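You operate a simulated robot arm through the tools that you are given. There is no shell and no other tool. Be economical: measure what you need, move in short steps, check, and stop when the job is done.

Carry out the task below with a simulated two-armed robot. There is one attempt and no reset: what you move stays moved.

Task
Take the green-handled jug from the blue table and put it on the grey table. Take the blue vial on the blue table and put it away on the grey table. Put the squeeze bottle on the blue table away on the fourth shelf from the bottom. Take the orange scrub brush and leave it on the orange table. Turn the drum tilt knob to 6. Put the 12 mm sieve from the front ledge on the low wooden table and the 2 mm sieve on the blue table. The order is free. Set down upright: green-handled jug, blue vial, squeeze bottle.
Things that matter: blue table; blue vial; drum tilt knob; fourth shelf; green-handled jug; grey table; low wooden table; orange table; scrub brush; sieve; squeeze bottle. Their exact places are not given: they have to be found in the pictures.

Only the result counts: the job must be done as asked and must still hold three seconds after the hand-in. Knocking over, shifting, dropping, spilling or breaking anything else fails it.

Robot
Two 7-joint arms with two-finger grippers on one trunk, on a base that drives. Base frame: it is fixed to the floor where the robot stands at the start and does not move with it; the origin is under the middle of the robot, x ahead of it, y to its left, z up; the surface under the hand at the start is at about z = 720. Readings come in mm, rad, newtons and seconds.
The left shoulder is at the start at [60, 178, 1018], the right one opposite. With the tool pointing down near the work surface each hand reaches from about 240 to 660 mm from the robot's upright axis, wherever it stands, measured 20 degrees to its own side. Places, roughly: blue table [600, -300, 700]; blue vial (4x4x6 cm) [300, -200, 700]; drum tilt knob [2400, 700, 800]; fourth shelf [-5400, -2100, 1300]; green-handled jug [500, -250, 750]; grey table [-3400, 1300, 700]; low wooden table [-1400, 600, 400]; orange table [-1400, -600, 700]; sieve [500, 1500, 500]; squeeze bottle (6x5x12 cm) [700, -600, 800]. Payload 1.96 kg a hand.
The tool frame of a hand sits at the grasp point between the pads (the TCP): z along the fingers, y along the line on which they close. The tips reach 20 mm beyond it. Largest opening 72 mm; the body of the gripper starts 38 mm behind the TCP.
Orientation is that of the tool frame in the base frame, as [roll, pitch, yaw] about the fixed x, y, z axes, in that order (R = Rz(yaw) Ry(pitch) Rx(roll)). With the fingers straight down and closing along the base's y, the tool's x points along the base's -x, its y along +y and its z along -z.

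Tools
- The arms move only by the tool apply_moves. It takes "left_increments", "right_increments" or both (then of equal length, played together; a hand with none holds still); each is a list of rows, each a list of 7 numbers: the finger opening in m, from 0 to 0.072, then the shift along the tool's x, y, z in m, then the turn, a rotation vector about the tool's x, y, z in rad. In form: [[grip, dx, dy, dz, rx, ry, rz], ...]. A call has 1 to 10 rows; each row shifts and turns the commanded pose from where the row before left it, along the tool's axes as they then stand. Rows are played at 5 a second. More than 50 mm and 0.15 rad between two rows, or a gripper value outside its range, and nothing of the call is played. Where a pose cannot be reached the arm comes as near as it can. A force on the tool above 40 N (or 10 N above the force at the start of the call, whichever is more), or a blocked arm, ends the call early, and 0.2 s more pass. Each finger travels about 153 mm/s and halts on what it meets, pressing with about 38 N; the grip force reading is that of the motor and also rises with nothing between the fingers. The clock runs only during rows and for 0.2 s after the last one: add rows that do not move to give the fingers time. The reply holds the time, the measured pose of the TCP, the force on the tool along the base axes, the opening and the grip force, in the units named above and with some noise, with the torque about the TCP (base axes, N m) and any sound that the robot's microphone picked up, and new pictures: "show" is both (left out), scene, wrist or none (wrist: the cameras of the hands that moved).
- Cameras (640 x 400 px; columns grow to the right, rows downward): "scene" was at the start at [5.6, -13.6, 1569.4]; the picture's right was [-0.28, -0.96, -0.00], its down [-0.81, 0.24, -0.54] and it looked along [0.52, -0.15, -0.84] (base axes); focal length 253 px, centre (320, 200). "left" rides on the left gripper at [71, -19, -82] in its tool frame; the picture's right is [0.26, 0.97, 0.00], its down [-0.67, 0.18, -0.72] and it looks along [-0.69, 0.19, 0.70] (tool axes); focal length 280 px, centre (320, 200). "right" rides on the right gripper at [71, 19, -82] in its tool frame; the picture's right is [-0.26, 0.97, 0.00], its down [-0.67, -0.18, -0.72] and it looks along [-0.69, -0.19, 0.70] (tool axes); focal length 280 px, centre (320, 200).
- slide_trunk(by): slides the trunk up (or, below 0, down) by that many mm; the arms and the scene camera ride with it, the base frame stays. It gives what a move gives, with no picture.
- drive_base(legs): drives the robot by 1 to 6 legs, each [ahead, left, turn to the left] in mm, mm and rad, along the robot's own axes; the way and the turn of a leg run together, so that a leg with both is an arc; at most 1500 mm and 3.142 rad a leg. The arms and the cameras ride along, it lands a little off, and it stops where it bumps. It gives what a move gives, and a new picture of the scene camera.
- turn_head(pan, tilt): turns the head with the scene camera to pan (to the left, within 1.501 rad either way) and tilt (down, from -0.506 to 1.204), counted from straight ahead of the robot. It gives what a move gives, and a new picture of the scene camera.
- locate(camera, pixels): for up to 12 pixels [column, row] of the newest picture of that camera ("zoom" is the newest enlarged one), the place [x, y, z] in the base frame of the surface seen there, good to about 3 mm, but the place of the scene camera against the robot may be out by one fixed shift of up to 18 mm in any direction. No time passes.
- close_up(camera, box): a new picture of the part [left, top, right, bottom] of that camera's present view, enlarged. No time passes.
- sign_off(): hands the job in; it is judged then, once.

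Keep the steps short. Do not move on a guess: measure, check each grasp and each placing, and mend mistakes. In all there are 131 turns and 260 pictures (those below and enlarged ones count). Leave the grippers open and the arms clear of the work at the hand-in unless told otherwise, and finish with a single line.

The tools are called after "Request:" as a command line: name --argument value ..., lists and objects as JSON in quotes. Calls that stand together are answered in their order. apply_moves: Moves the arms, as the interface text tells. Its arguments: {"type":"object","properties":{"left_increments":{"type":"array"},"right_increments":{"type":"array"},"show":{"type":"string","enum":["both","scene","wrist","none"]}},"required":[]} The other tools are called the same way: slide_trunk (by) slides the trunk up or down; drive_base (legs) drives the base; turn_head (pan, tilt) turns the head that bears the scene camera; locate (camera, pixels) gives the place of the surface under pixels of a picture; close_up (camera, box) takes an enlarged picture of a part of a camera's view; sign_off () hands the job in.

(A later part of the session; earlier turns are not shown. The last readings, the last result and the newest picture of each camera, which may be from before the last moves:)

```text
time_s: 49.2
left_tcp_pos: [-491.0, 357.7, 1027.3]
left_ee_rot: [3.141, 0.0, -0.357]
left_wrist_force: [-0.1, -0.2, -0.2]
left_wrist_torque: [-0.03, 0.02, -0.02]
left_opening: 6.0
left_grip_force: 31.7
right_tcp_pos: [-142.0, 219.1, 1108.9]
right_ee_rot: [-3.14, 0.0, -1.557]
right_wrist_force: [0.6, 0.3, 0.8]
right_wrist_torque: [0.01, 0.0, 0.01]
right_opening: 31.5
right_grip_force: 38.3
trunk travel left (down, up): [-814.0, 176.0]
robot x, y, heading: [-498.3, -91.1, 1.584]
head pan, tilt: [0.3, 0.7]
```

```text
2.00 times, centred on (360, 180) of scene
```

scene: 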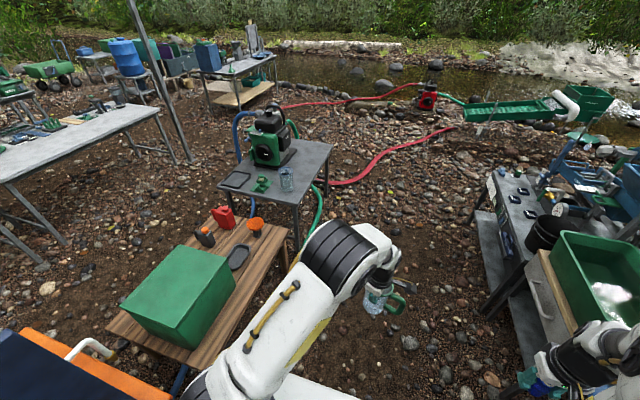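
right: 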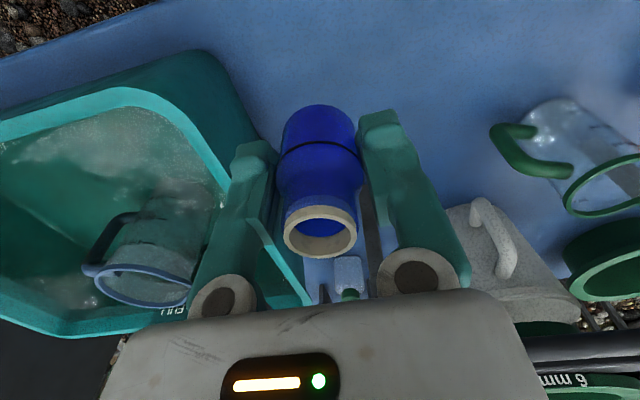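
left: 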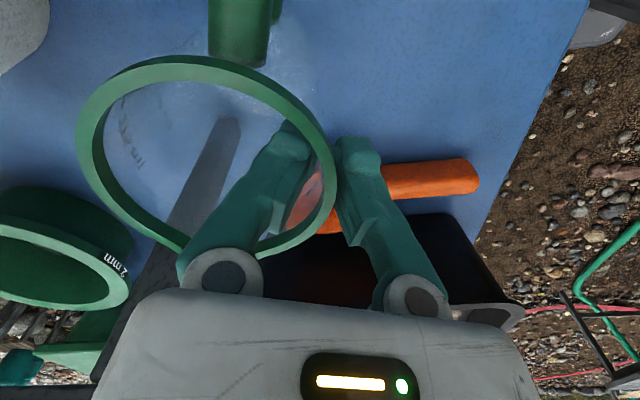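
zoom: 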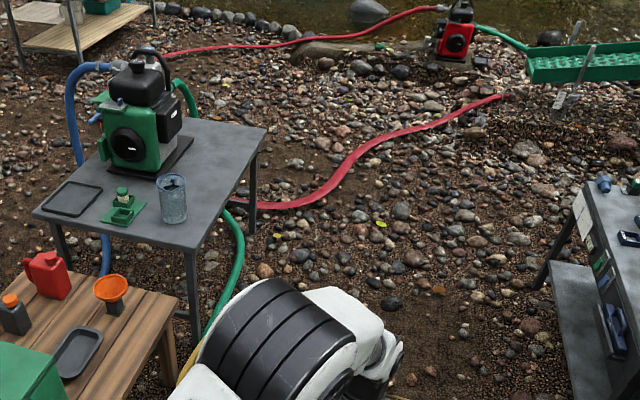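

The near red hose lies flat on the ground. I'll locate the canopy pole and grey table from here before driving round.

Request:
locate --camera "scene" --pixels '[[188, 162], [150, 105], [60, 140], [2, 180], [110, 118], [272, 84], [240, 120], [262, 115], [245, 165], [210, 75], [290, 175]]'

Request:
drive_base --legs '[[1400, 0, 0]]'

```text
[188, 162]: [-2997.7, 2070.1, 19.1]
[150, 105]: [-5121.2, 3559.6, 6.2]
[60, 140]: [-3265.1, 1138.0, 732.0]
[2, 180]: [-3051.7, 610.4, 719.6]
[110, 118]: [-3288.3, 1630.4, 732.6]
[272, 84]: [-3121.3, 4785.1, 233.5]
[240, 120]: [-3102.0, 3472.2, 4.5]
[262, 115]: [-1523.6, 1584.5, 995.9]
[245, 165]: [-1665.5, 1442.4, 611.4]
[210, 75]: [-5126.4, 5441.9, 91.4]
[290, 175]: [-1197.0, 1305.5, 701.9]
```

```text
time_s: 56.2
left_tcp_pos: [-502.3, 1762.6, 1027.4]
left_ee_rot: [-3.141, 0.0, -0.367]
left_wrist_force: [-0.4, 0.8, -1.2]
left_wrist_torque: [0.0, 0.01, 0.03]
left_opening: 5.8
left_grip_force: 31.4
right_tcp_pos: [-155.3, 1618.3, 1109.6]
right_ee_rot: [3.14, -0.001, -1.565]
right_wrist_force: [0.5, 0.2, -0.5]
right_wrist_torque: [-0.01, -0.02, -0.03]
right_opening: 31.3
right_grip_force: 37.9
trunk travel left (down, up): [-814.0, 176.0]
robot x, y, heading: [-513.6, 1312.4, 1.574]
head pan, tilt: [0.3, 0.7]
```

scene: 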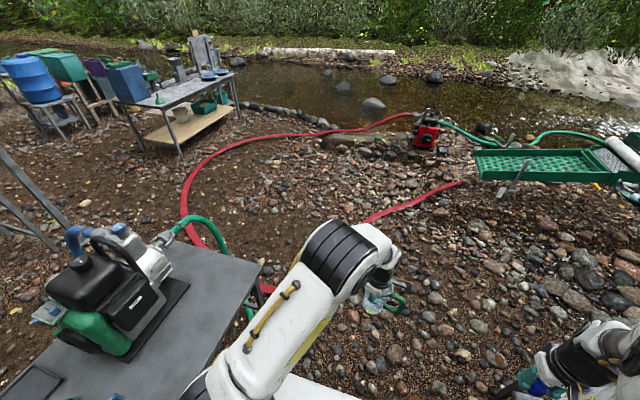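

While here, I'll glance right to the front ledge near (500,1500,500) for the sieves.

Request:
turn_head --pan -1.4 --tilt 0.6

Request:
close_up --camera "scene" --box '[160, 150, 560, 400]'

Request:
turn_head --pan 0.6 --tilt 0.6

Request:
drive_base --legs '[[1350, 0, 0]]'

```text
time_s: 58.0
left_tcp_pos: [-502.6, 1763.0, 1027.4]
left_ee_rot: [3.141, 0.0, -0.368]
left_wrist_force: [0.1, -0.4, 0.1]
left_wrist_torque: [-0.01, 0.0, -0.01]
left_opening: 6.0
left_grip_force: 31.6
right_tcp_pos: [-155.3, 1619.0, 1108.8]
right_ee_rot: [-3.141, 0.0, -1.567]
right_wrist_force: [-1.2, -0.1, -0.3]
right_wrist_torque: [0.01, 0.04, -0.02]
right_opening: 31.4
right_grip_force: 38.5
trunk travel left (down, up): [-814.0, 176.0]
robot x, y, heading: [-513.6, 1314.4, 1.574]
head pan, tilt: [-1.4, 0.6]
```

scene: 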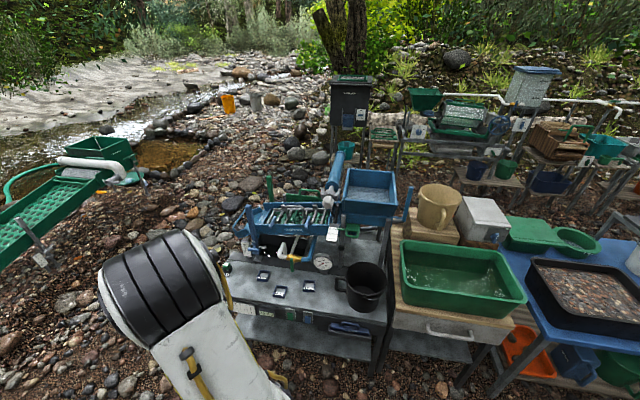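

```text
1.60 times, centred on (360, 275) of scene
```

zoom: 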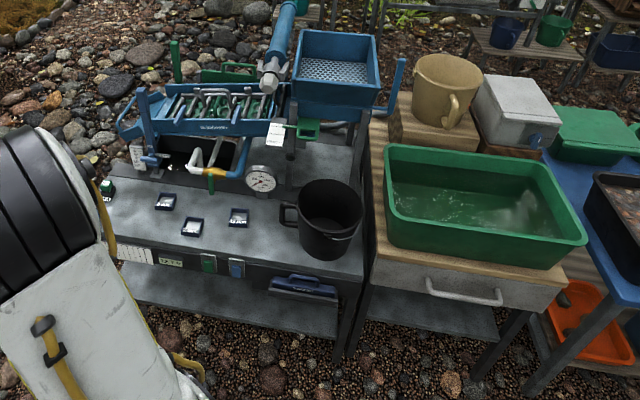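

```text
time_s: 59.9
left_tcp_pos: [-502.3, 1762.7, 1027.4]
left_ee_rot: [3.14, 0.0, -0.369]
left_wrist_force: [0.5, 0.8, -0.8]
left_wrist_torque: [-0.04, 0.02, 0.03]
left_opening: 5.8
left_grip_force: 31.2
right_tcp_pos: [-155.1, 1620.2, 1108.9]
right_ee_rot: [3.14, -0.002, -1.567]
right_wrist_force: [0.1, -0.2, 1.1]
right_wrist_torque: [0.01, 0.03, 0.0]
right_opening: 31.5
right_grip_force: 37.8
trunk travel left (down, up): [-814.0, 176.0]
robot x, y, heading: [-514.0, 1317.6, 1.577]
head pan, tilt: [0.6, 0.6]
```

scene: 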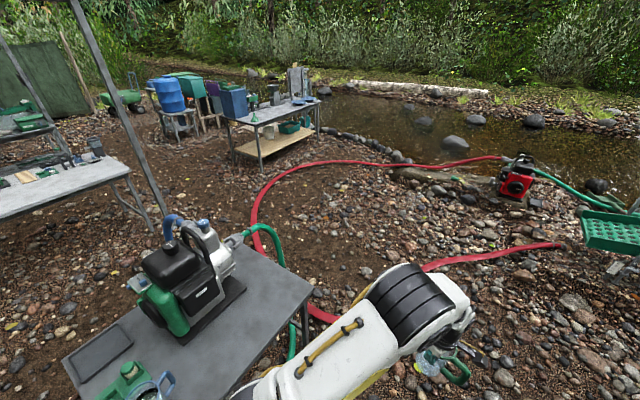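

```text
time_s: 66.7
left_tcp_pos: [-502.4, 3126.5, 1027.5]
left_ee_rot: [-3.141, -0.001, -0.376]
left_wrist_force: [0.6, 0.1, -2.1]
left_wrist_torque: [-0.02, 0.0, 0.0]
left_opening: 5.8
left_grip_force: 31.0
right_tcp_pos: [-155.5, 2981.5, 1108.8]
right_ee_rot: [-3.141, -0.001, -1.573]
right_wrist_force: [0.9, -0.3, -0.3]
right_wrist_torque: [0.0, -0.02, 0.04]
right_opening: 31.4
right_grip_force: 37.7
trunk travel left (down, up): [-814.0, 176.0]
robot x, y, heading: [-516.9, 2676.6, 1.565]
head pan, tilt: [0.6, 0.6]
```

scene: 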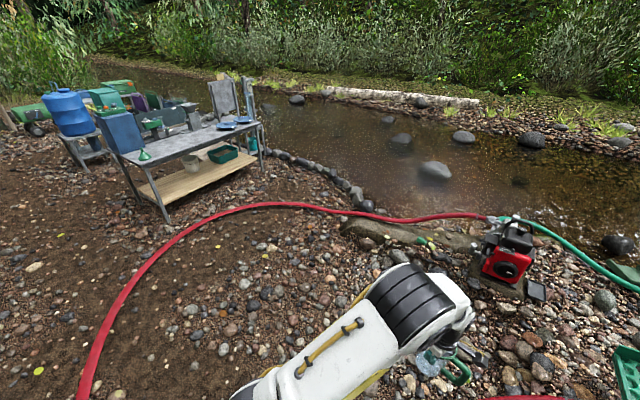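

No bump so far. Turning left to face -x and driving about 1750 mm behind the pump table.

Request:
turn_head --pan 0.4 --tilt 0.6

Request:
drive_base --legs '[[0, 0, 1.57], [1500, 0, 0], [250, 0, 0]]'

```text
time_s: 67.5
left_tcp_pos: [-502.3, 3125.8, 1028.4]
left_ee_rot: [3.141, 0.0, -0.377]
left_wrist_force: [-0.4, 0.1, -0.2]
left_wrist_torque: [-0.01, 0.02, 0.03]
left_opening: 6.0
left_grip_force: 31.3
right_tcp_pos: [-155.7, 2981.0, 1108.3]
right_ee_rot: [-3.141, 0.001, -1.57]
right_wrist_force: [-0.3, -0.8, 0.4]
right_wrist_torque: [-0.02, 0.01, 0.01]
right_opening: 31.5
right_grip_force: 38.0
trunk travel left (down, up): [-814.0, 176.0]
robot x, y, heading: [-513.9, 2682.0, 1.567]
head pan, tilt: [0.4, 0.6]
```

scene: 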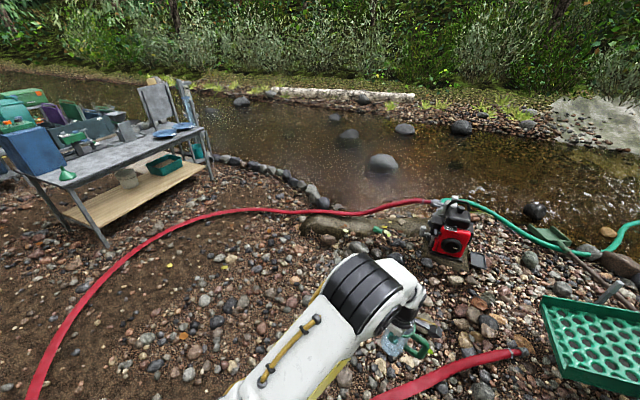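

```text
time_s: 80.2
left_tcp_pos: [-2719.2, 2672.5, 1028.0]
left_ee_rot: [3.142, 0.0, 1.209]
left_wrist_force: [0.2, -0.6, -0.4]
left_wrist_torque: [-0.01, -0.04, 0.01]
left_opening: 5.9
left_grip_force: 31.6
right_tcp_pos: [-2579.0, 3021.4, 1109.0]
right_ee_rot: [-3.141, 0.002, 0.011]
right_wrist_force: [0.4, 0.2, -0.3]
right_wrist_torque: [-0.02, 0.0, -0.02]
right_opening: 31.1
right_grip_force: 37.3
trunk travel left (down, up): [-814.0, 176.0]
robot x, y, heading: [-2270.9, 2664.3, -3.128]
head pan, tilt: [0.4, 0.6]
```

scene: 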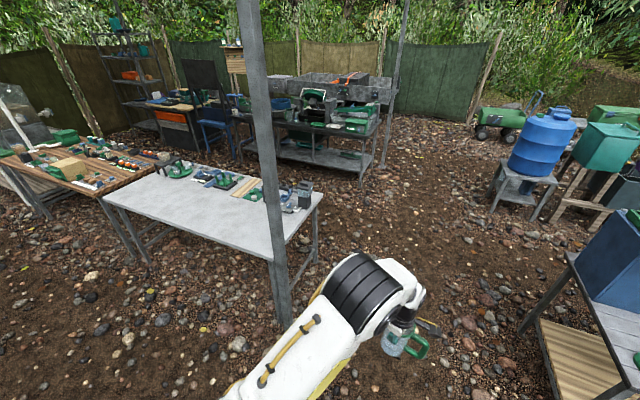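

Crossing worked. The grey table is ahead left with a free front part. Measuring its top.

Request:
locate --camera "scene" --pixels '[[104, 197], [270, 243], [258, 256], [320, 205], [160, 175], [200, 205], [240, 220], [205, 190], [250, 195], [130, 75], [130, 90], [135, 110]]'

Request:
drive_base --legs '[[0, 1350, 0]]'

Request:
turn_head --pan 0.0 --tilt 0.7

```text
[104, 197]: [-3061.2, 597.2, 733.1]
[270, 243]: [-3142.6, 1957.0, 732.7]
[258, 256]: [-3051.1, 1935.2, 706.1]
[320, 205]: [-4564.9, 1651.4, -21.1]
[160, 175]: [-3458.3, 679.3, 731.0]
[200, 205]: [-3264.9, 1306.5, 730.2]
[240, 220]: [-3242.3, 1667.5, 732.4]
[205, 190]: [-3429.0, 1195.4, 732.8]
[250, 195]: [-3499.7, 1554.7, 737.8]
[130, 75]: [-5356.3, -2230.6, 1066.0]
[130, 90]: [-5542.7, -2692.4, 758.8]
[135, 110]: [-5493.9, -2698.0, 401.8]
```

```text
time_s: 87.0
left_tcp_pos: [-2703.4, 1316.1, 1028.3]
left_ee_rot: [3.142, 0.001, 1.205]
left_wrist_force: [-0.1, 0.4, -1.0]
left_wrist_torque: [-0.03, 0.0, 0.01]
left_opening: 6.1
left_grip_force: 30.5
right_tcp_pos: [-2562.0, 1664.6, 1108.2]
right_ee_rot: [-3.141, 0.0, 0.011]
right_wrist_force: [0.0, -0.6, -0.4]
right_wrist_torque: [0.0, 0.0, 0.01]
right_opening: 31.5
right_grip_force: 38.1
trunk travel left (down, up): [-814.0, 176.0]
robot x, y, heading: [-2258.3, 1308.7, -3.13]
head pan, tilt: [0.4, 0.6]
```

scene: 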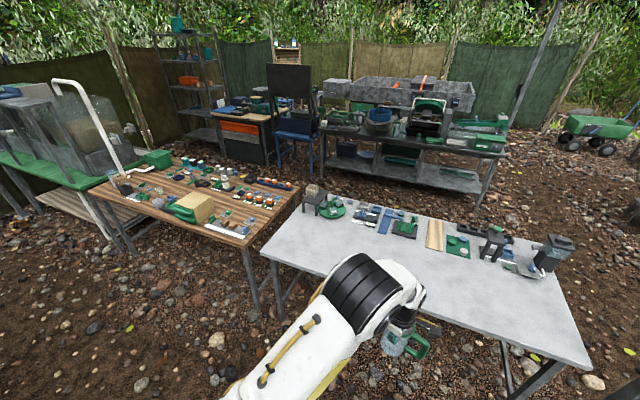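

```text
time_s: 87.8
left_tcp_pos: [-2702.9, 1316.4, 1026.8]
left_ee_rot: [3.14, 0.001, 1.207]
left_wrist_force: [0.3, -0.4, -1.3]
left_wrist_torque: [-0.02, -0.03, -0.03]
left_opening: 5.9
left_grip_force: 30.8
right_tcp_pos: [-2561.6, 1664.4, 1108.3]
right_ee_rot: [3.141, 0.0, 0.01]
right_wrist_force: [0.5, -0.9, -0.1]
right_wrist_torque: [0.0, 0.0, 0.01]
right_opening: 31.3
right_grip_force: 37.8
trunk travel left (down, up): [-814.0, 176.0]
robot x, y, heading: [-2257.0, 1306.5, -3.131]
head pan, tilt: [0.0, 0.7]
```

scene: 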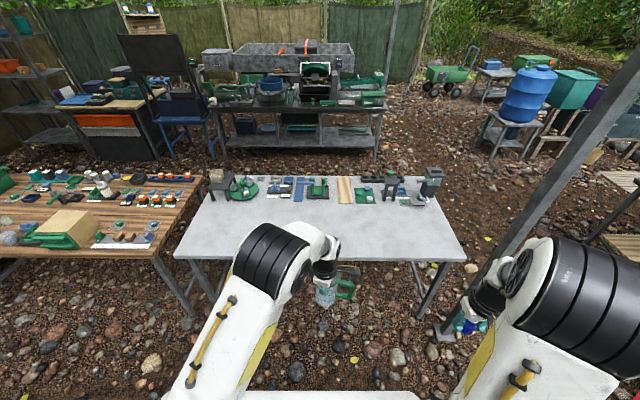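

Front strip of the table (x -3060…-3380) is free, top about 720-730. Driving 430 mm closer.

Request:
drive_base --legs '[[430, 0, 0]]'

Request:
turn_head --pan 0.0 --tilt 1.0

```text
time_s: 90.5
left_tcp_pos: [-3131.3, 1313.0, 1027.2]
left_ee_rot: [-3.141, 0.0, 1.204]
left_wrist_force: [-0.1, -0.5, -0.5]
left_wrist_torque: [0.0, -0.03, 0.01]
left_opening: 5.8
left_grip_force: 31.3
right_tcp_pos: [-2990.5, 1660.9, 1109.1]
right_ee_rot: [-3.141, 0.001, 0.009]
right_wrist_force: [0.8, -0.2, 0.1]
right_wrist_torque: [0.0, -0.01, 0.02]
right_opening: 31.4
right_grip_force: 37.9
trunk travel left (down, up): [-814.0, 176.0]
robot x, y, heading: [-2685.2, 1306.6, -3.137]
head pan, tilt: [0.0, 0.7]
```

scene: 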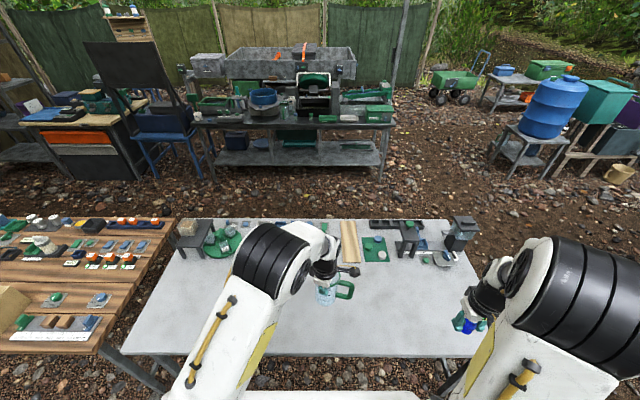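

```text
time_s: 91.2
left_tcp_pos: [-3133.4, 1312.6, 1027.3]
left_ee_rot: [3.141, 0.001, 1.204]
left_wrist_force: [0.4, 0.5, -1.4]
left_wrist_torque: [-0.03, -0.04, 0.03]
left_opening: 6.0
left_grip_force: 31.0
right_tcp_pos: [-2990.0, 1661.2, 1109.0]
right_ee_rot: [3.142, 0.0, 0.008]
right_wrist_force: [-0.6, 1.1, -0.3]
right_wrist_torque: [0.01, 0.01, 0.0]
right_opening: 31.4
right_grip_force: 38.3
trunk travel left (down, up): [-814.0, 176.0]
robot x, y, heading: [-2684.2, 1304.4, -3.136]
head pan, tilt: [0.0, 1.0]
```

scene: 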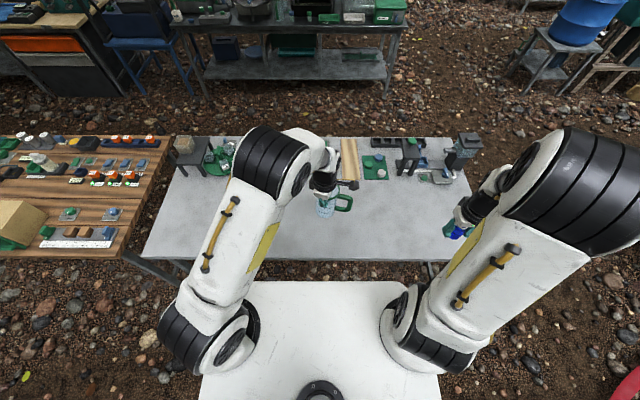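

Lowering the trunk by 150 and viewing the table from the wrists.

Request:
slide_trunk --by -150

Request:
apply_moves --right_increments '[[0, -0.045, 0, 0, 0, 0, 0], [0, -0.045, 0, 0, 0, 0, 0], [0, -0.045, 0, 0, 0, 0, 0], [0, 0, 0, 0.045, 0, 0, 0], [0, 0, 0, 0.045, 0, 0, 0], [0, 0, 0, 0.04, 0, 0, 0]]' --left_increments '[[0, 0, 0, 0, 0, 0, 0], [0, 0, 0, 0, 0, 0, 0], [0, 0, 0, 0, 0, 0, 0], [0, 0, 0, 0, 0, 0, 0], [0, 0, 0, 0.02, 0, 0, 0], [0, 0, 0, 0, 0, 0, 0]]'

Request:
locate --camera "left" --pixels '[[400, 100], [450, 120], [400, 40], [300, 100]]'

Request:
locate --camera "right" --pixels '[[200, 100], [450, 100], [320, 60]]'

```text
time_s: 93.0
left_tcp_pos: [-3132.9, 1313.9, 878.1]
left_ee_rot: [-3.141, 0.0, 1.204]
left_wrist_force: [0.3, -0.2, 0.2]
left_wrist_torque: [-0.01, -0.03, 0.02]
left_opening: 6.1
left_grip_force: 30.9
right_tcp_pos: [-2991.0, 1662.0, 959.2]
right_ee_rot: [-3.14, 0.001, 0.007]
right_wrist_force: [0.5, -0.1, 0.0]
right_wrist_torque: [-0.01, -0.04, 0.04]
right_opening: 31.6
right_grip_force: 37.6
trunk travel left (down, up): [-664.0, 326.0]
robot x, y, heading: [-2686.4, 1302.8, -3.133]
head pan, tilt: [0.0, 1.0]
```

```text
time_s: 94.4
left_tcp_pos: [-3131.5, 1314.5, 857.6]
left_ee_rot: [-3.141, 0.001, 1.206]
left_wrist_force: [0.5, 0.1, -1.4]
left_wrist_torque: [-0.03, -0.05, 0.04]
left_opening: 5.8
left_grip_force: 30.4
right_tcp_pos: [-3126.3, 1659.5, 829.0]
right_ee_rot: [3.141, 0.002, 0.005]
right_wrist_force: [-0.3, 0.5, -0.4]
right_wrist_torque: [0.01, -0.02, -0.01]
right_opening: 31.3
right_grip_force: 37.9
trunk travel left (down, up): [-664.0, 326.0]
robot x, y, heading: [-2687.4, 1299.7, -3.139]
head pan, tilt: [0.0, 1.0]
```

scene: 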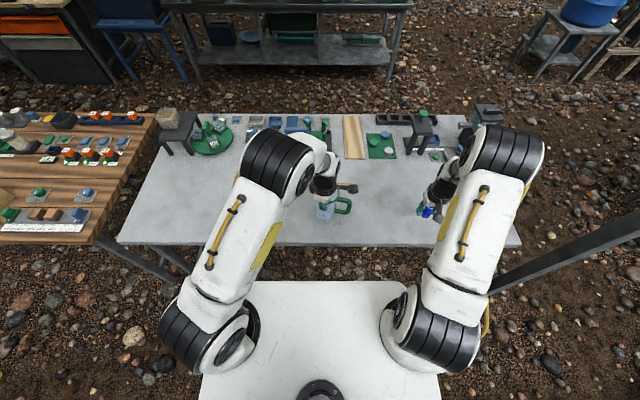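
right: 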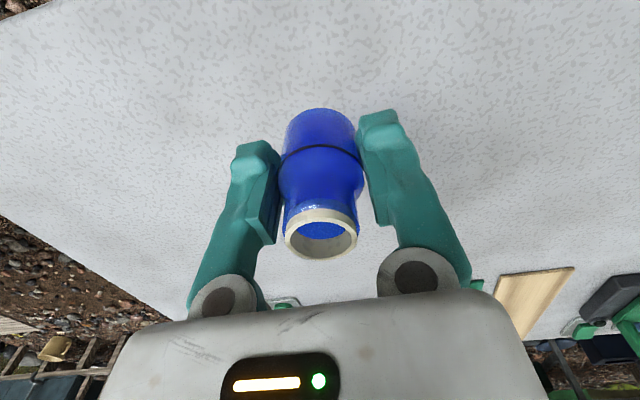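
left: 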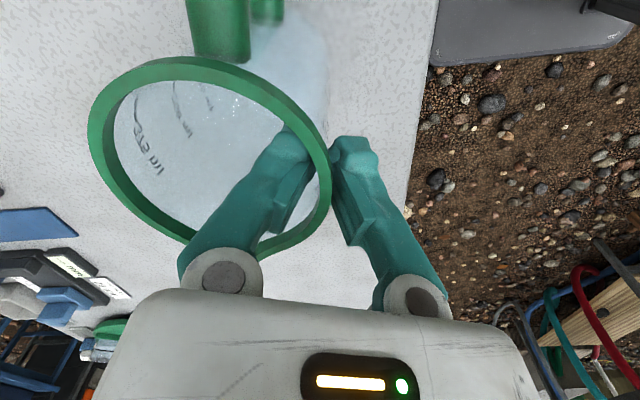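

```text
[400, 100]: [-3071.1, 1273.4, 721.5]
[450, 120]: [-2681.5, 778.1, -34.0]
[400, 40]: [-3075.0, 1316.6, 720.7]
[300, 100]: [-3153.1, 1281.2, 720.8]
```

```text
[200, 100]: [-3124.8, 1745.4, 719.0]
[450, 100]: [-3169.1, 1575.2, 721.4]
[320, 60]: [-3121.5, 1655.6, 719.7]
```

Grey table top is 720.5. Lowering the jug to TCP≈833 and the vial to ≈754 gently, then opening.

Request:
apply_moves --left_increments '[[0, 0, 0, 0.01, 0, 0, 0], [0, 0, 0, 0.008, 0, 0, 0], [0, 0, 0, 0.005, 0, 0, 0], [0, 0, 0, 0.002, 0, 0, 0], [0, 0, 0, 0, 0, 0, 0]]' --right_increments '[[0, 0, 0, 0.03, 0, 0, 0], [0, 0, 0, 0.025, 0, 0, 0], [0, 0, 0, 0.015, 0, 0, 0], [0, 0, 0, 0.005, 0, 0, 0], [0, 0, 0, 0, 0, 0, 0]]' --show "none"

```text
time_s: 95.6
left_tcp_pos: [-3132.8, 1314.0, 832.5]
left_ee_rot: [-3.141, 0.0, 1.204]
left_wrist_force: [1.3, -0.2, 4.8]
left_wrist_torque: [0.11, -0.05, -0.06]
left_opening: 6.0
left_grip_force: 31.3
right_tcp_pos: [-3123.7, 1659.1, 753.4]
right_ee_rot: [-3.141, 0.002, 0.005]
right_wrist_force: [0.1, -0.3, -0.3]
right_wrist_torque: [0.02, 0.0, 0.0]
right_opening: 31.3
right_grip_force: 37.8
trunk travel left (down, up): [-664.0, 326.0]
robot x, y, heading: [-2683.0, 1301.9, -3.134]
head pan, tilt: [0.0, 1.0]
```

Jug touches (4.8 N). Vial 2 mm more, then both open and rise.

Request:
apply_moves --left_increments '[[0, 0, 0, 0, 0, 0, 0], [0.03, 0, 0, 0, 0, 0, 0], [0.05, 0, 0, 0, 0, 0, 0], [0.05, 0, 0, -0.02, 0, 0, 0], [0.05, 0, 0, -0.03, 0, 0, 0], [0.05, 0, 0, -0.04, 0, 0, 0]]' --right_increments '[[0, 0, 0, 0.002, 0, 0, 0], [0.045, 0, 0, 0, 0, 0, 0], [0.06, 0, 0, 0, 0, 0, 0], [0.06, 0, 0, -0.02, 0, 0, 0], [0.06, 0, 0, -0.03, 0, 0, 0], [0.06, 0, 0, -0.04, 0, 0, 0]]'

```text
time_s: 97.0
left_tcp_pos: [-3130.3, 1313.4, 923.7]
left_ee_rot: [3.141, -0.001, 1.205]
left_wrist_force: [0.3, -0.3, 0.1]
left_wrist_torque: [0.0, 0.03, -0.02]
left_opening: 50.0
left_grip_force: 0.0
right_tcp_pos: [-3124.4, 1659.0, 843.2]
right_ee_rot: [-3.141, 0.002, 0.006]
right_wrist_force: [0.7, -0.5, 1.0]
right_wrist_torque: [0.0, -0.01, -0.01]
right_opening: 60.3
right_grip_force: 0.1
trunk travel left (down, up): [-664.0, 326.0]
robot x, y, heading: [-2682.6, 1299.4, -3.14]
head pan, tilt: [0.0, 1.0]
```

scene: 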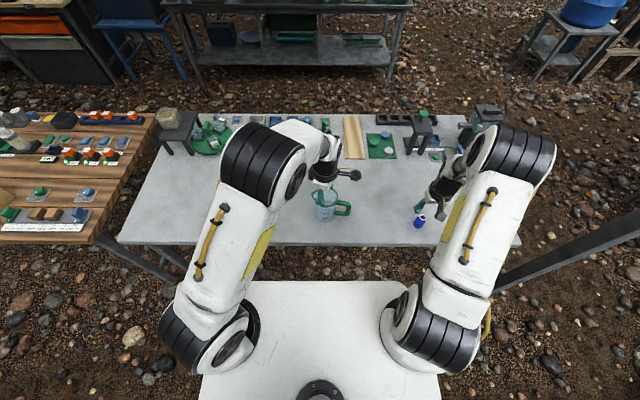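
right: 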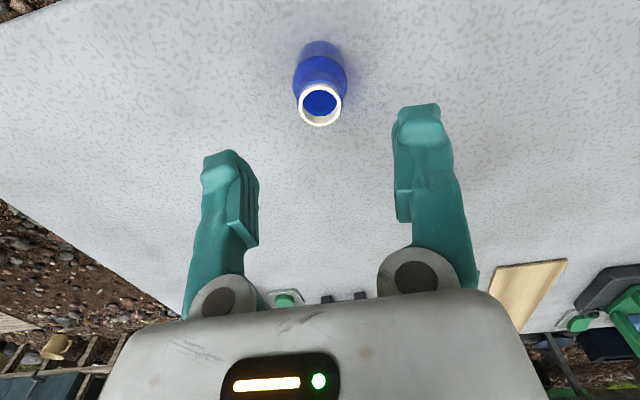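
left: 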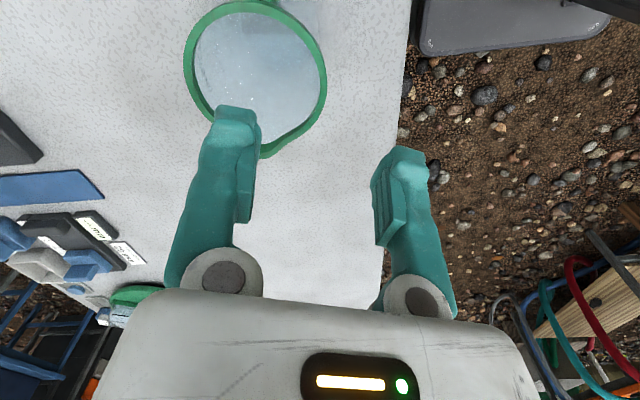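

Both stand upright on the grey table. Backing off with the trunk raised, then searching for the orange scrub brush.

Request:
slide_trunk --by 150

Request:
drive_base --legs '[[-400, 0, 0]]'

Request:
turn_head --pan 0.6 --tilt 0.4

Request:
close_up --camera "scene" --box '[0, 50, 320, 250]'

Request:
close_up --camera "scene" --box '[320, 50, 640, 250]'

Request:
turn_head --pan -0.8 --tilt 0.4

Request:
turn_head --pan 1.5 --tilt 0.6

```text
time_s: 98.8
left_tcp_pos: [-3132.3, 1312.7, 1072.5]
left_ee_rot: [-3.141, 0.0, 1.205]
left_wrist_force: [0.5, 0.8, -1.2]
left_wrist_torque: [-0.01, -0.02, 0.01]
left_opening: 50.2
left_grip_force: 0.0
right_tcp_pos: [-3125.9, 1658.7, 991.7]
right_ee_rot: [3.141, 0.001, 0.007]
right_wrist_force: [-0.6, -0.2, -0.2]
right_wrist_torque: [0.0, 0.02, -0.03]
right_opening: 60.0
right_grip_force: 0.1
trunk travel left (down, up): [-814.0, 176.0]
robot x, y, heading: [-2686.1, 1304.5, -3.135]
head pan, tilt: [0.0, 1.0]
```

```text
time_s: 101.2
left_tcp_pos: [-2732.4, 1316.5, 1073.1]
left_ee_rot: [-3.14, 0.001, 1.205]
left_wrist_force: [-0.3, 0.3, -0.5]
left_wrist_torque: [0.01, 0.02, 0.03]
left_opening: 49.8
left_grip_force: 0.1
right_tcp_pos: [-2726.0, 1663.1, 991.4]
right_ee_rot: [-3.141, -0.001, 0.009]
right_wrist_force: [-0.3, -0.3, -0.3]
right_wrist_torque: [-0.04, 0.01, -0.01]
right_opening: 60.2
right_grip_force: 0.0
trunk travel left (down, up): [-814.0, 176.0]
robot x, y, heading: [-2284.8, 1304.5, -3.129]
head pan, tilt: [0.0, 1.0]
```

scene: 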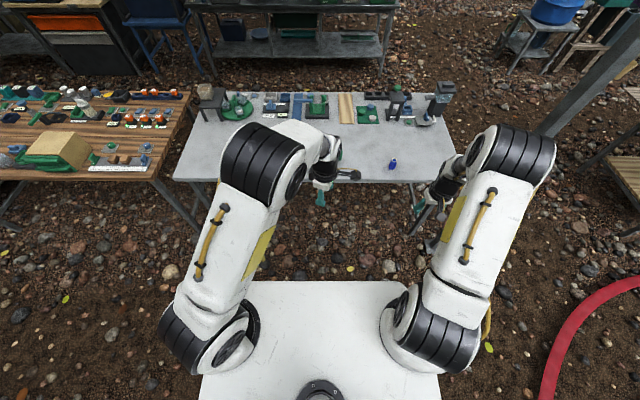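

```text
time_s: 102.2
left_tcp_pos: [-2732.2, 1315.8, 1072.5]
left_ee_rot: [3.141, 0.001, 1.208]
left_wrist_force: [-0.6, 0.1, 0.5]
left_wrist_torque: [-0.01, -0.01, -0.03]
left_opening: 50.1
left_grip_force: 0.0
right_tcp_pos: [-2725.0, 1663.2, 990.1]
right_ee_rot: [-3.141, 0.0, 0.01]
right_wrist_force: [0.3, 0.9, 0.1]
right_wrist_torque: [-0.02, -0.01, 0.01]
right_opening: 59.9
right_grip_force: 0.1
trunk travel left (down, up): [-814.0, 176.0]
robot x, y, heading: [-2285.3, 1308.3, -3.131]
head pan, tilt: [0.6, 0.4]
```

scene: 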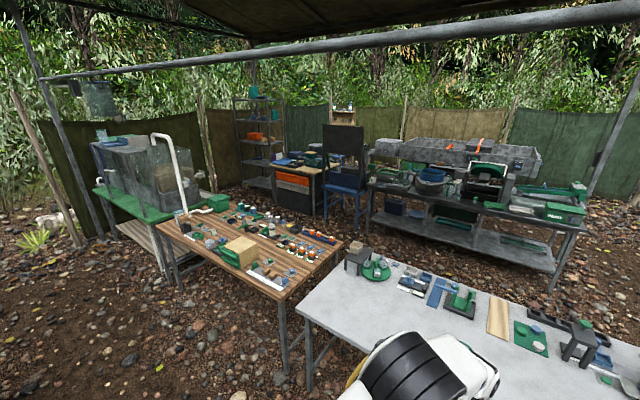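

```text
2.00 times, centred on (160, 150) of scene
```

zoom: 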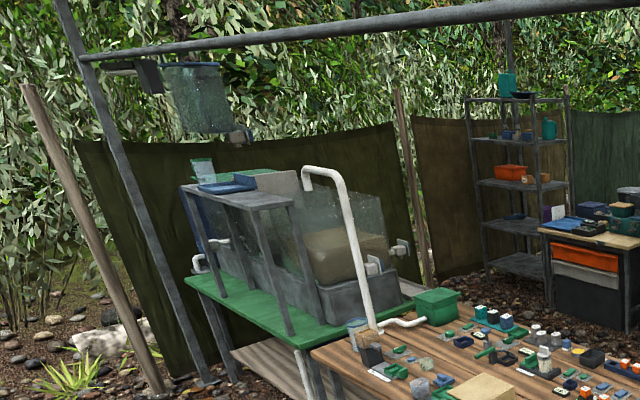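

```text
2.00 times, centred on (480, 150) of scene
```

zoom: 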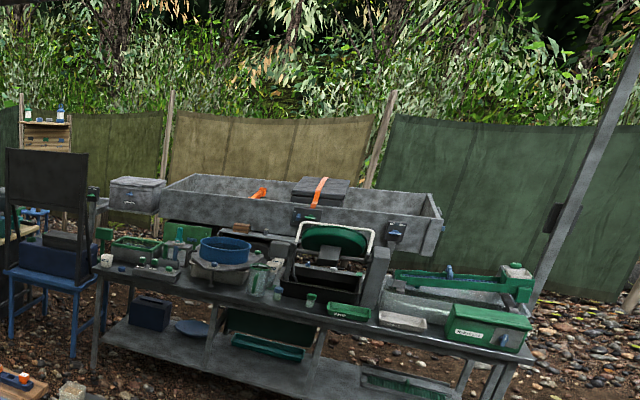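

```text
time_s: 103.8
left_tcp_pos: [-2732.0, 1315.8, 1074.4]
left_ee_rot: [3.141, 0.0, 1.204]
left_wrist_force: [-0.8, -0.4, -0.5]
left_wrist_torque: [0.0, 0.0, -0.03]
left_opening: 49.9
left_grip_force: 0.0
right_tcp_pos: [-2725.0, 1661.5, 990.8]
right_ee_rot: [3.141, 0.0, 0.009]
right_wrist_force: [0.1, 0.0, -0.2]
right_wrist_torque: [-0.01, -0.01, 0.0]
right_opening: 60.1
right_grip_force: 0.1
trunk travel left (down, up): [-814.0, 176.0]
robot x, y, heading: [-2285.1, 1308.8, -3.132]
head pan, tilt: [-0.799, 0.4]
```

scene: 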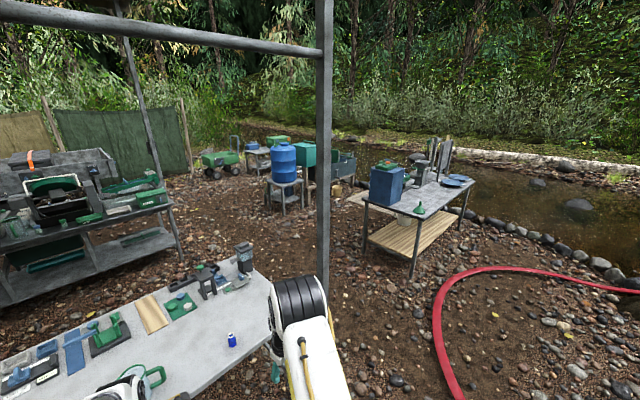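

```text
time_s: 105.9
left_tcp_pos: [-2730.5, 1317.1, 1073.2]
left_ee_rot: [-3.141, 0.001, 1.205]
left_wrist_force: [-0.1, -0.3, -0.2]
left_wrist_torque: [-0.02, -0.02, -0.01]
left_opening: 50.0
left_grip_force: 0.0
right_tcp_pos: [-2725.1, 1662.5, 990.5]
right_ee_rot: [3.14, 0.0, 0.007]
right_wrist_force: [-1.2, 0.0, -0.9]
right_wrist_torque: [-0.01, 0.0, 0.03]
right_opening: 59.9
right_grip_force: 0.0
trunk travel left (down, up): [-814.0, 176.0]
robot x, y, heading: [-2286.1, 1306.2, -3.131]
head pan, tilt: [1.499, 0.6]
```

scene: 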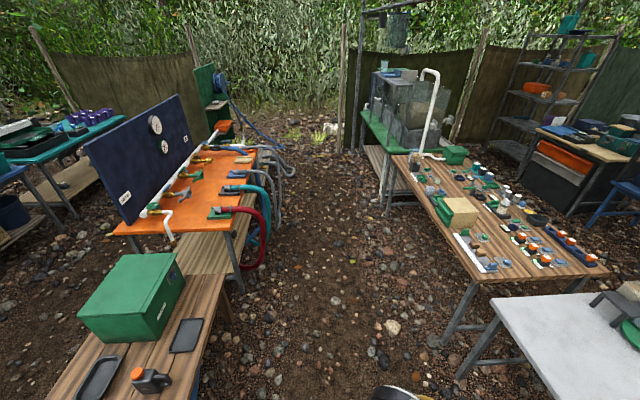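

Promising: an orange object on the big grey trough beyond the grey table. I'll zoom there.

Request:
turn_head --pan 0.25 --tilt 0.3

Request:
close_up --camera "scene" --box '[180, 130, 380, 255]'

Request:
turn_head --pan 1.0 --tilt 0.5

Request:
close_up --camera "scene" --box '[340, 70, 640, 258]'

```text
time_s: 107.3
left_tcp_pos: [-2730.5, 1316.0, 1073.6]
left_ee_rot: [3.141, 0.001, 1.207]
left_wrist_force: [-0.7, -0.5, 0.2]
left_wrist_torque: [0.02, -0.02, 0.02]
left_opening: 50.0
left_grip_force: 0.0
right_tcp_pos: [-2725.3, 1662.2, 990.3]
right_ee_rot: [-3.141, 0.002, 0.009]
right_wrist_force: [-0.7, 0.5, 0.0]
right_wrist_torque: [-0.01, 0.01, 0.03]
right_opening: 60.2
right_grip_force: 0.1
trunk travel left (down, up): [-814.0, 176.0]
robot x, y, heading: [-2281.7, 1306.3, -3.134]
head pan, tilt: [0.25, 0.3]
```

scene: 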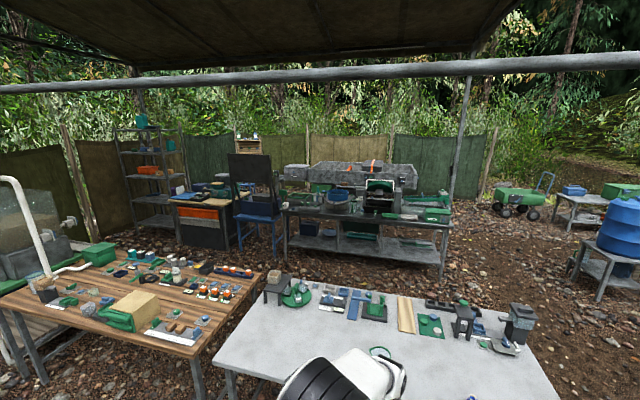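

```text
3.20 times, centred on (280, 192) of scene
```

zoom: 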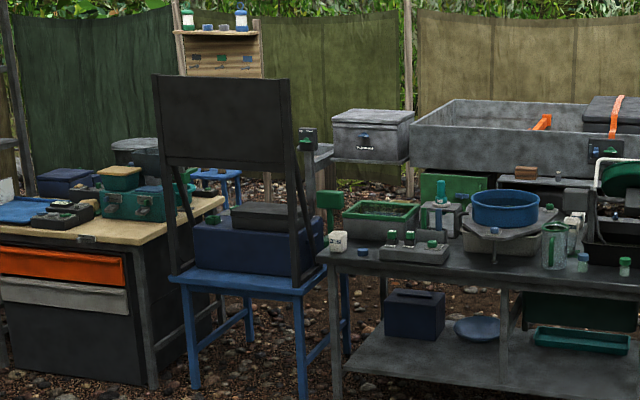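

```text
time_s: 108.4
left_tcp_pos: [-2731.6, 1316.6, 1073.7]
left_ee_rot: [-3.141, 0.001, 1.205]
left_wrist_force: [-0.2, 0.7, 0.7]
left_wrist_torque: [0.02, 0.01, -0.01]
left_opening: 50.5
left_grip_force: 0.1
right_tcp_pos: [-2725.5, 1663.0, 990.9]
right_ee_rot: [3.141, 0.001, 0.009]
right_wrist_force: [-0.9, 0.0, 0.0]
right_wrist_torque: [0.01, -0.03, -0.02]
right_opening: 59.9
right_grip_force: 0.0
trunk travel left (down, up): [-814.0, 176.0]
robot x, y, heading: [-2289.0, 1304.5, -3.136]
head pan, tilt: [1.0, 0.499]
```

scene: 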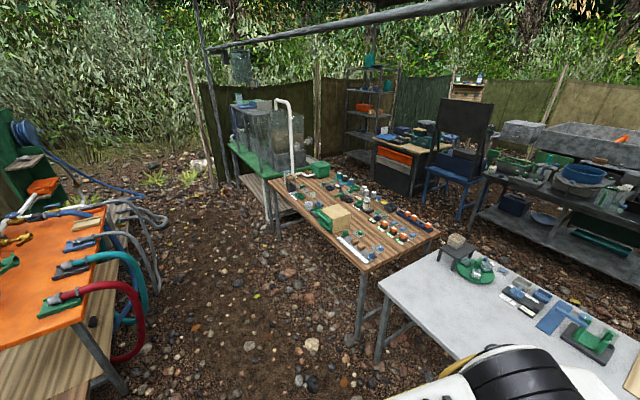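

```text
2.13 times, centred on (490, 164) of scene
```

zoom: 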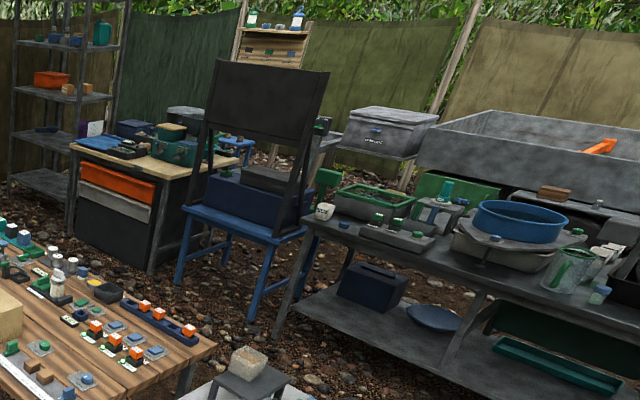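

The orange stick in the grey trough shows at zoom (600,147). Measure it, the shelf boards and the orange table.

Request:
locate --camera "zoom" --pixels '[[600, 147], [588, 152], [60, 43], [60, 92], [55, 128], [30, 165], [90, 5], [20, 40], [110, 43]]'

Request:
turn_head --pan 1.45 --tilt 0.75

Request:
close_up --camera "scene" --box '[60, 60, 300, 210]'

```text
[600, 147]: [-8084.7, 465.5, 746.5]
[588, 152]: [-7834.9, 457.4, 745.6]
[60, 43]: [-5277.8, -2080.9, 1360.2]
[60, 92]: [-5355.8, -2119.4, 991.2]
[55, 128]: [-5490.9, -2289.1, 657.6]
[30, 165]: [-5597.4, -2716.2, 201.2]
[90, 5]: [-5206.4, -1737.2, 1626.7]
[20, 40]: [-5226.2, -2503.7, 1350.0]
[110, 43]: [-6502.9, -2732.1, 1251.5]
```

```text
time_s: 109.3
left_tcp_pos: [-2731.3, 1316.8, 1072.8]
left_ee_rot: [-3.141, 0.001, 1.207]
left_wrist_force: [0.4, -0.6, 0.1]
left_wrist_torque: [0.02, 0.02, -0.03]
left_opening: 49.8
left_grip_force: 0.2
right_tcp_pos: [-2725.3, 1662.0, 990.8]
right_ee_rot: [-3.141, -0.001, 0.01]
right_wrist_force: [-0.5, 0.7, -0.8]
right_wrist_torque: [0.03, 0.03, 0.02]
right_opening: 59.7
right_grip_force: 0.1
trunk travel left (down, up): [-814.0, 176.0]
robot x, y, heading: [-2282.4, 1304.0, -3.133]
head pan, tilt: [1.45, 0.75]
```

scene: 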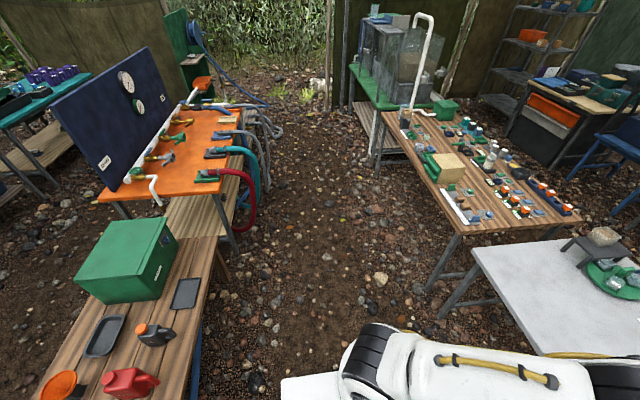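

```text
2.67 times, centred on (180, 135) of scene
```

zoom: 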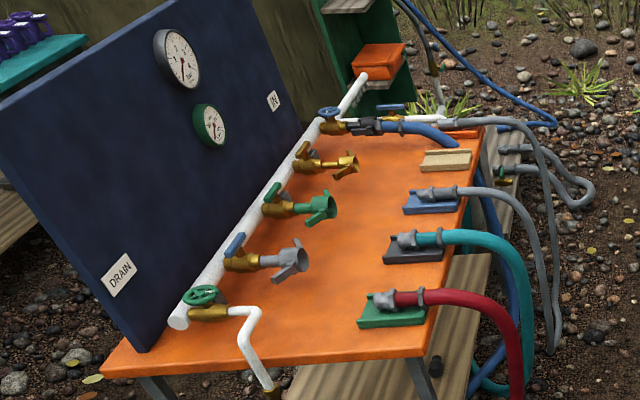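

The orange table has a free strip in its middle. Next, back the way I came and face the cabinet with the front ledge.

Request:
drive_base --legs '[[0, -1350, 0], [-1500, 0, 0], [-250, 0, 0], [0, 0, 3.125], [0, -1150, 0]]'

Request:
turn_head --pan 0.0 --tilt 0.7

Request:
close_up --camera "scene" --box '[160, 100, 480, 300]'

```text
time_s: 137.4
left_tcp_pos: [-115.8, 1485.6, 1073.9]
left_ee_rot: [-3.141, 0.0, -1.958]
left_wrist_force: [-0.8, -0.7, -0.2]
left_wrist_torque: [0.03, 0.01, 0.02]
left_opening: 49.9
left_grip_force: 0.0
right_tcp_pos: [-128.9, 1139.4, 990.1]
right_ee_rot: [-3.141, 0.001, 3.126]
right_wrist_force: [0.8, -0.7, -0.6]
right_wrist_torque: [0.03, -0.03, -0.01]
right_opening: 60.2
right_grip_force: 0.1
trunk travel left (down, up): [-814.0, 176.0]
robot x, y, heading: [-563.3, 1508.3, -0.014]
head pan, tilt: [1.45, 0.75]
```

scene: 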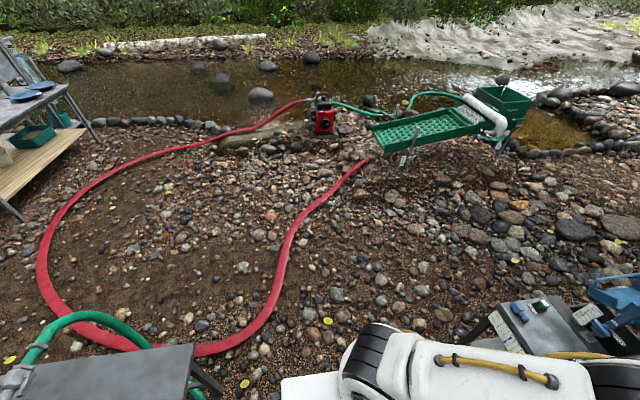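

```text
time_s: 138.9
left_tcp_pos: [-116.6, 1485.7, 1074.7]
left_ee_rot: [-3.14, 0.001, -1.961]
left_wrist_force: [-0.1, 0.2, -1.3]
left_wrist_torque: [-0.01, -0.01, 0.04]
left_opening: 50.0
left_grip_force: 0.0
right_tcp_pos: [-128.9, 1139.2, 990.3]
right_ee_rot: [3.141, 0.002, 3.125]
right_wrist_force: [0.8, 0.5, 0.0]
right_wrist_torque: [-0.01, -0.02, 0.01]
right_opening: 60.0
right_grip_force: 0.0
trunk travel left (down, up): [-814.0, 176.0]
robot x, y, heading: [-561.6, 1506.6, -0.015]
head pan, tilt: [0.0, 0.7]
```

scene: 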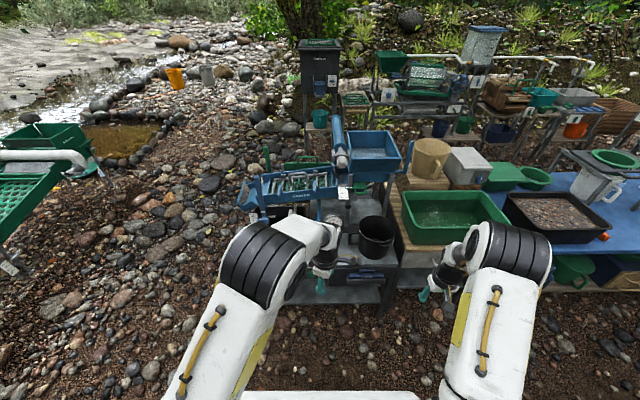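

```text
2.00 times, centred on (320, 200) of scene
```

zoom: 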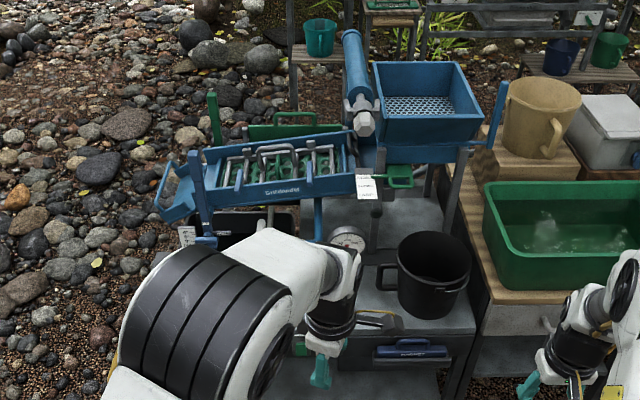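

On the cabinet's front, a dark-blue item sits on a ledge at zoom (405,350). Measuring and zooming in on it.

Request:
locate --camera "zoom" --pixels '[[405, 350], [380, 348], [440, 350], [420, 342], [410, 362], [300, 345], [420, 390], [470, 330], [350, 238]]'

Request:
close_up --camera "scene" --box '[290, 240, 410, 315]'

```text
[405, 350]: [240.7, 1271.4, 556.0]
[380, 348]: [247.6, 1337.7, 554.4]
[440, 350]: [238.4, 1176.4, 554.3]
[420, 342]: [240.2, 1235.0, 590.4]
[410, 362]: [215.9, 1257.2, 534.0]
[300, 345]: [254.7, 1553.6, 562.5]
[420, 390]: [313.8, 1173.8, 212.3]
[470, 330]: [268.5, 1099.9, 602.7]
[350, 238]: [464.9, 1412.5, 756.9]
```

```text
5.33 times, centred on (350, 278) of scene
```

zoom: 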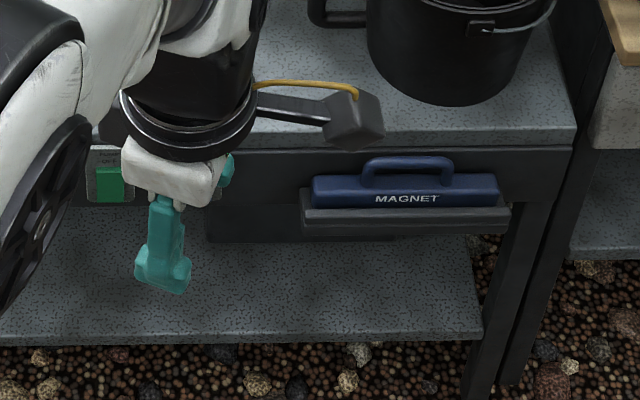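

That is a magnet, not a sieve. I'll search further: enlarge the rest of this view.

Request:
close_up --camera "scene" --box '[200, 120, 360, 220]'

Request:
close_up --camera "scene" --box '[480, 100, 640, 200]'

Request:
close_up --camera "scene" --box '[280, 40, 500, 178]'

Request:
close_up --camera "scene" --box '[500, 200, 640, 300]'

```text
4.00 times, centred on (280, 170) of scene
```

zoom: 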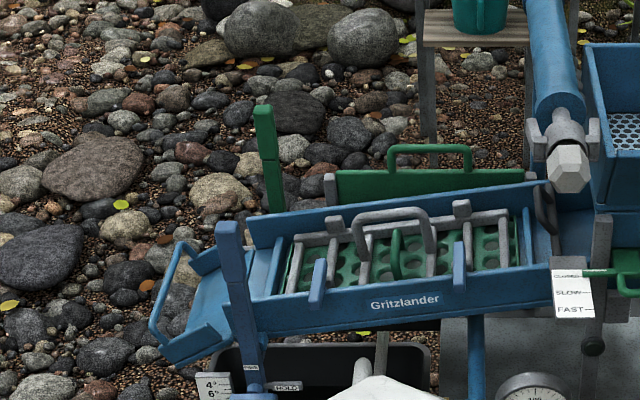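

```text
4.00 times, centred on (560, 150) of scene
```

zoom: 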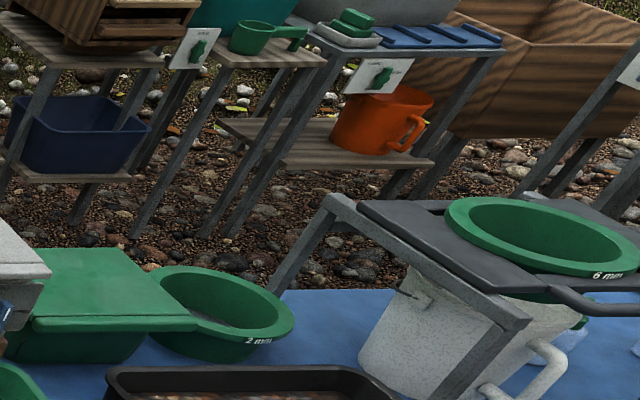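

```text
2.90 times, centred on (390, 109) of scene
```

zoom: 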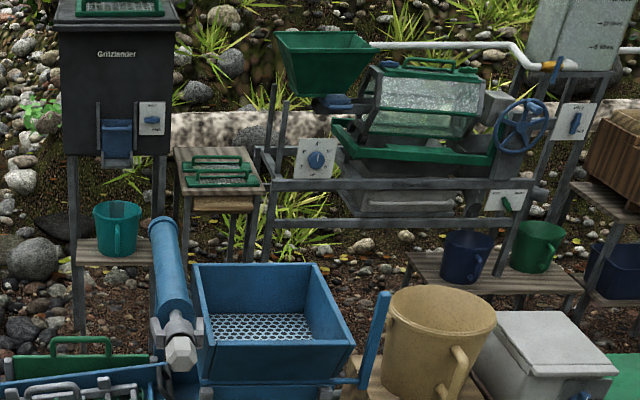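

```text
4.00 times, centred on (570, 250) of scene
```

zoom: 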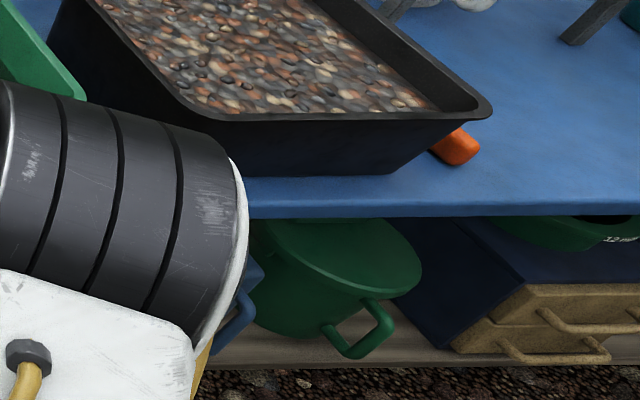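

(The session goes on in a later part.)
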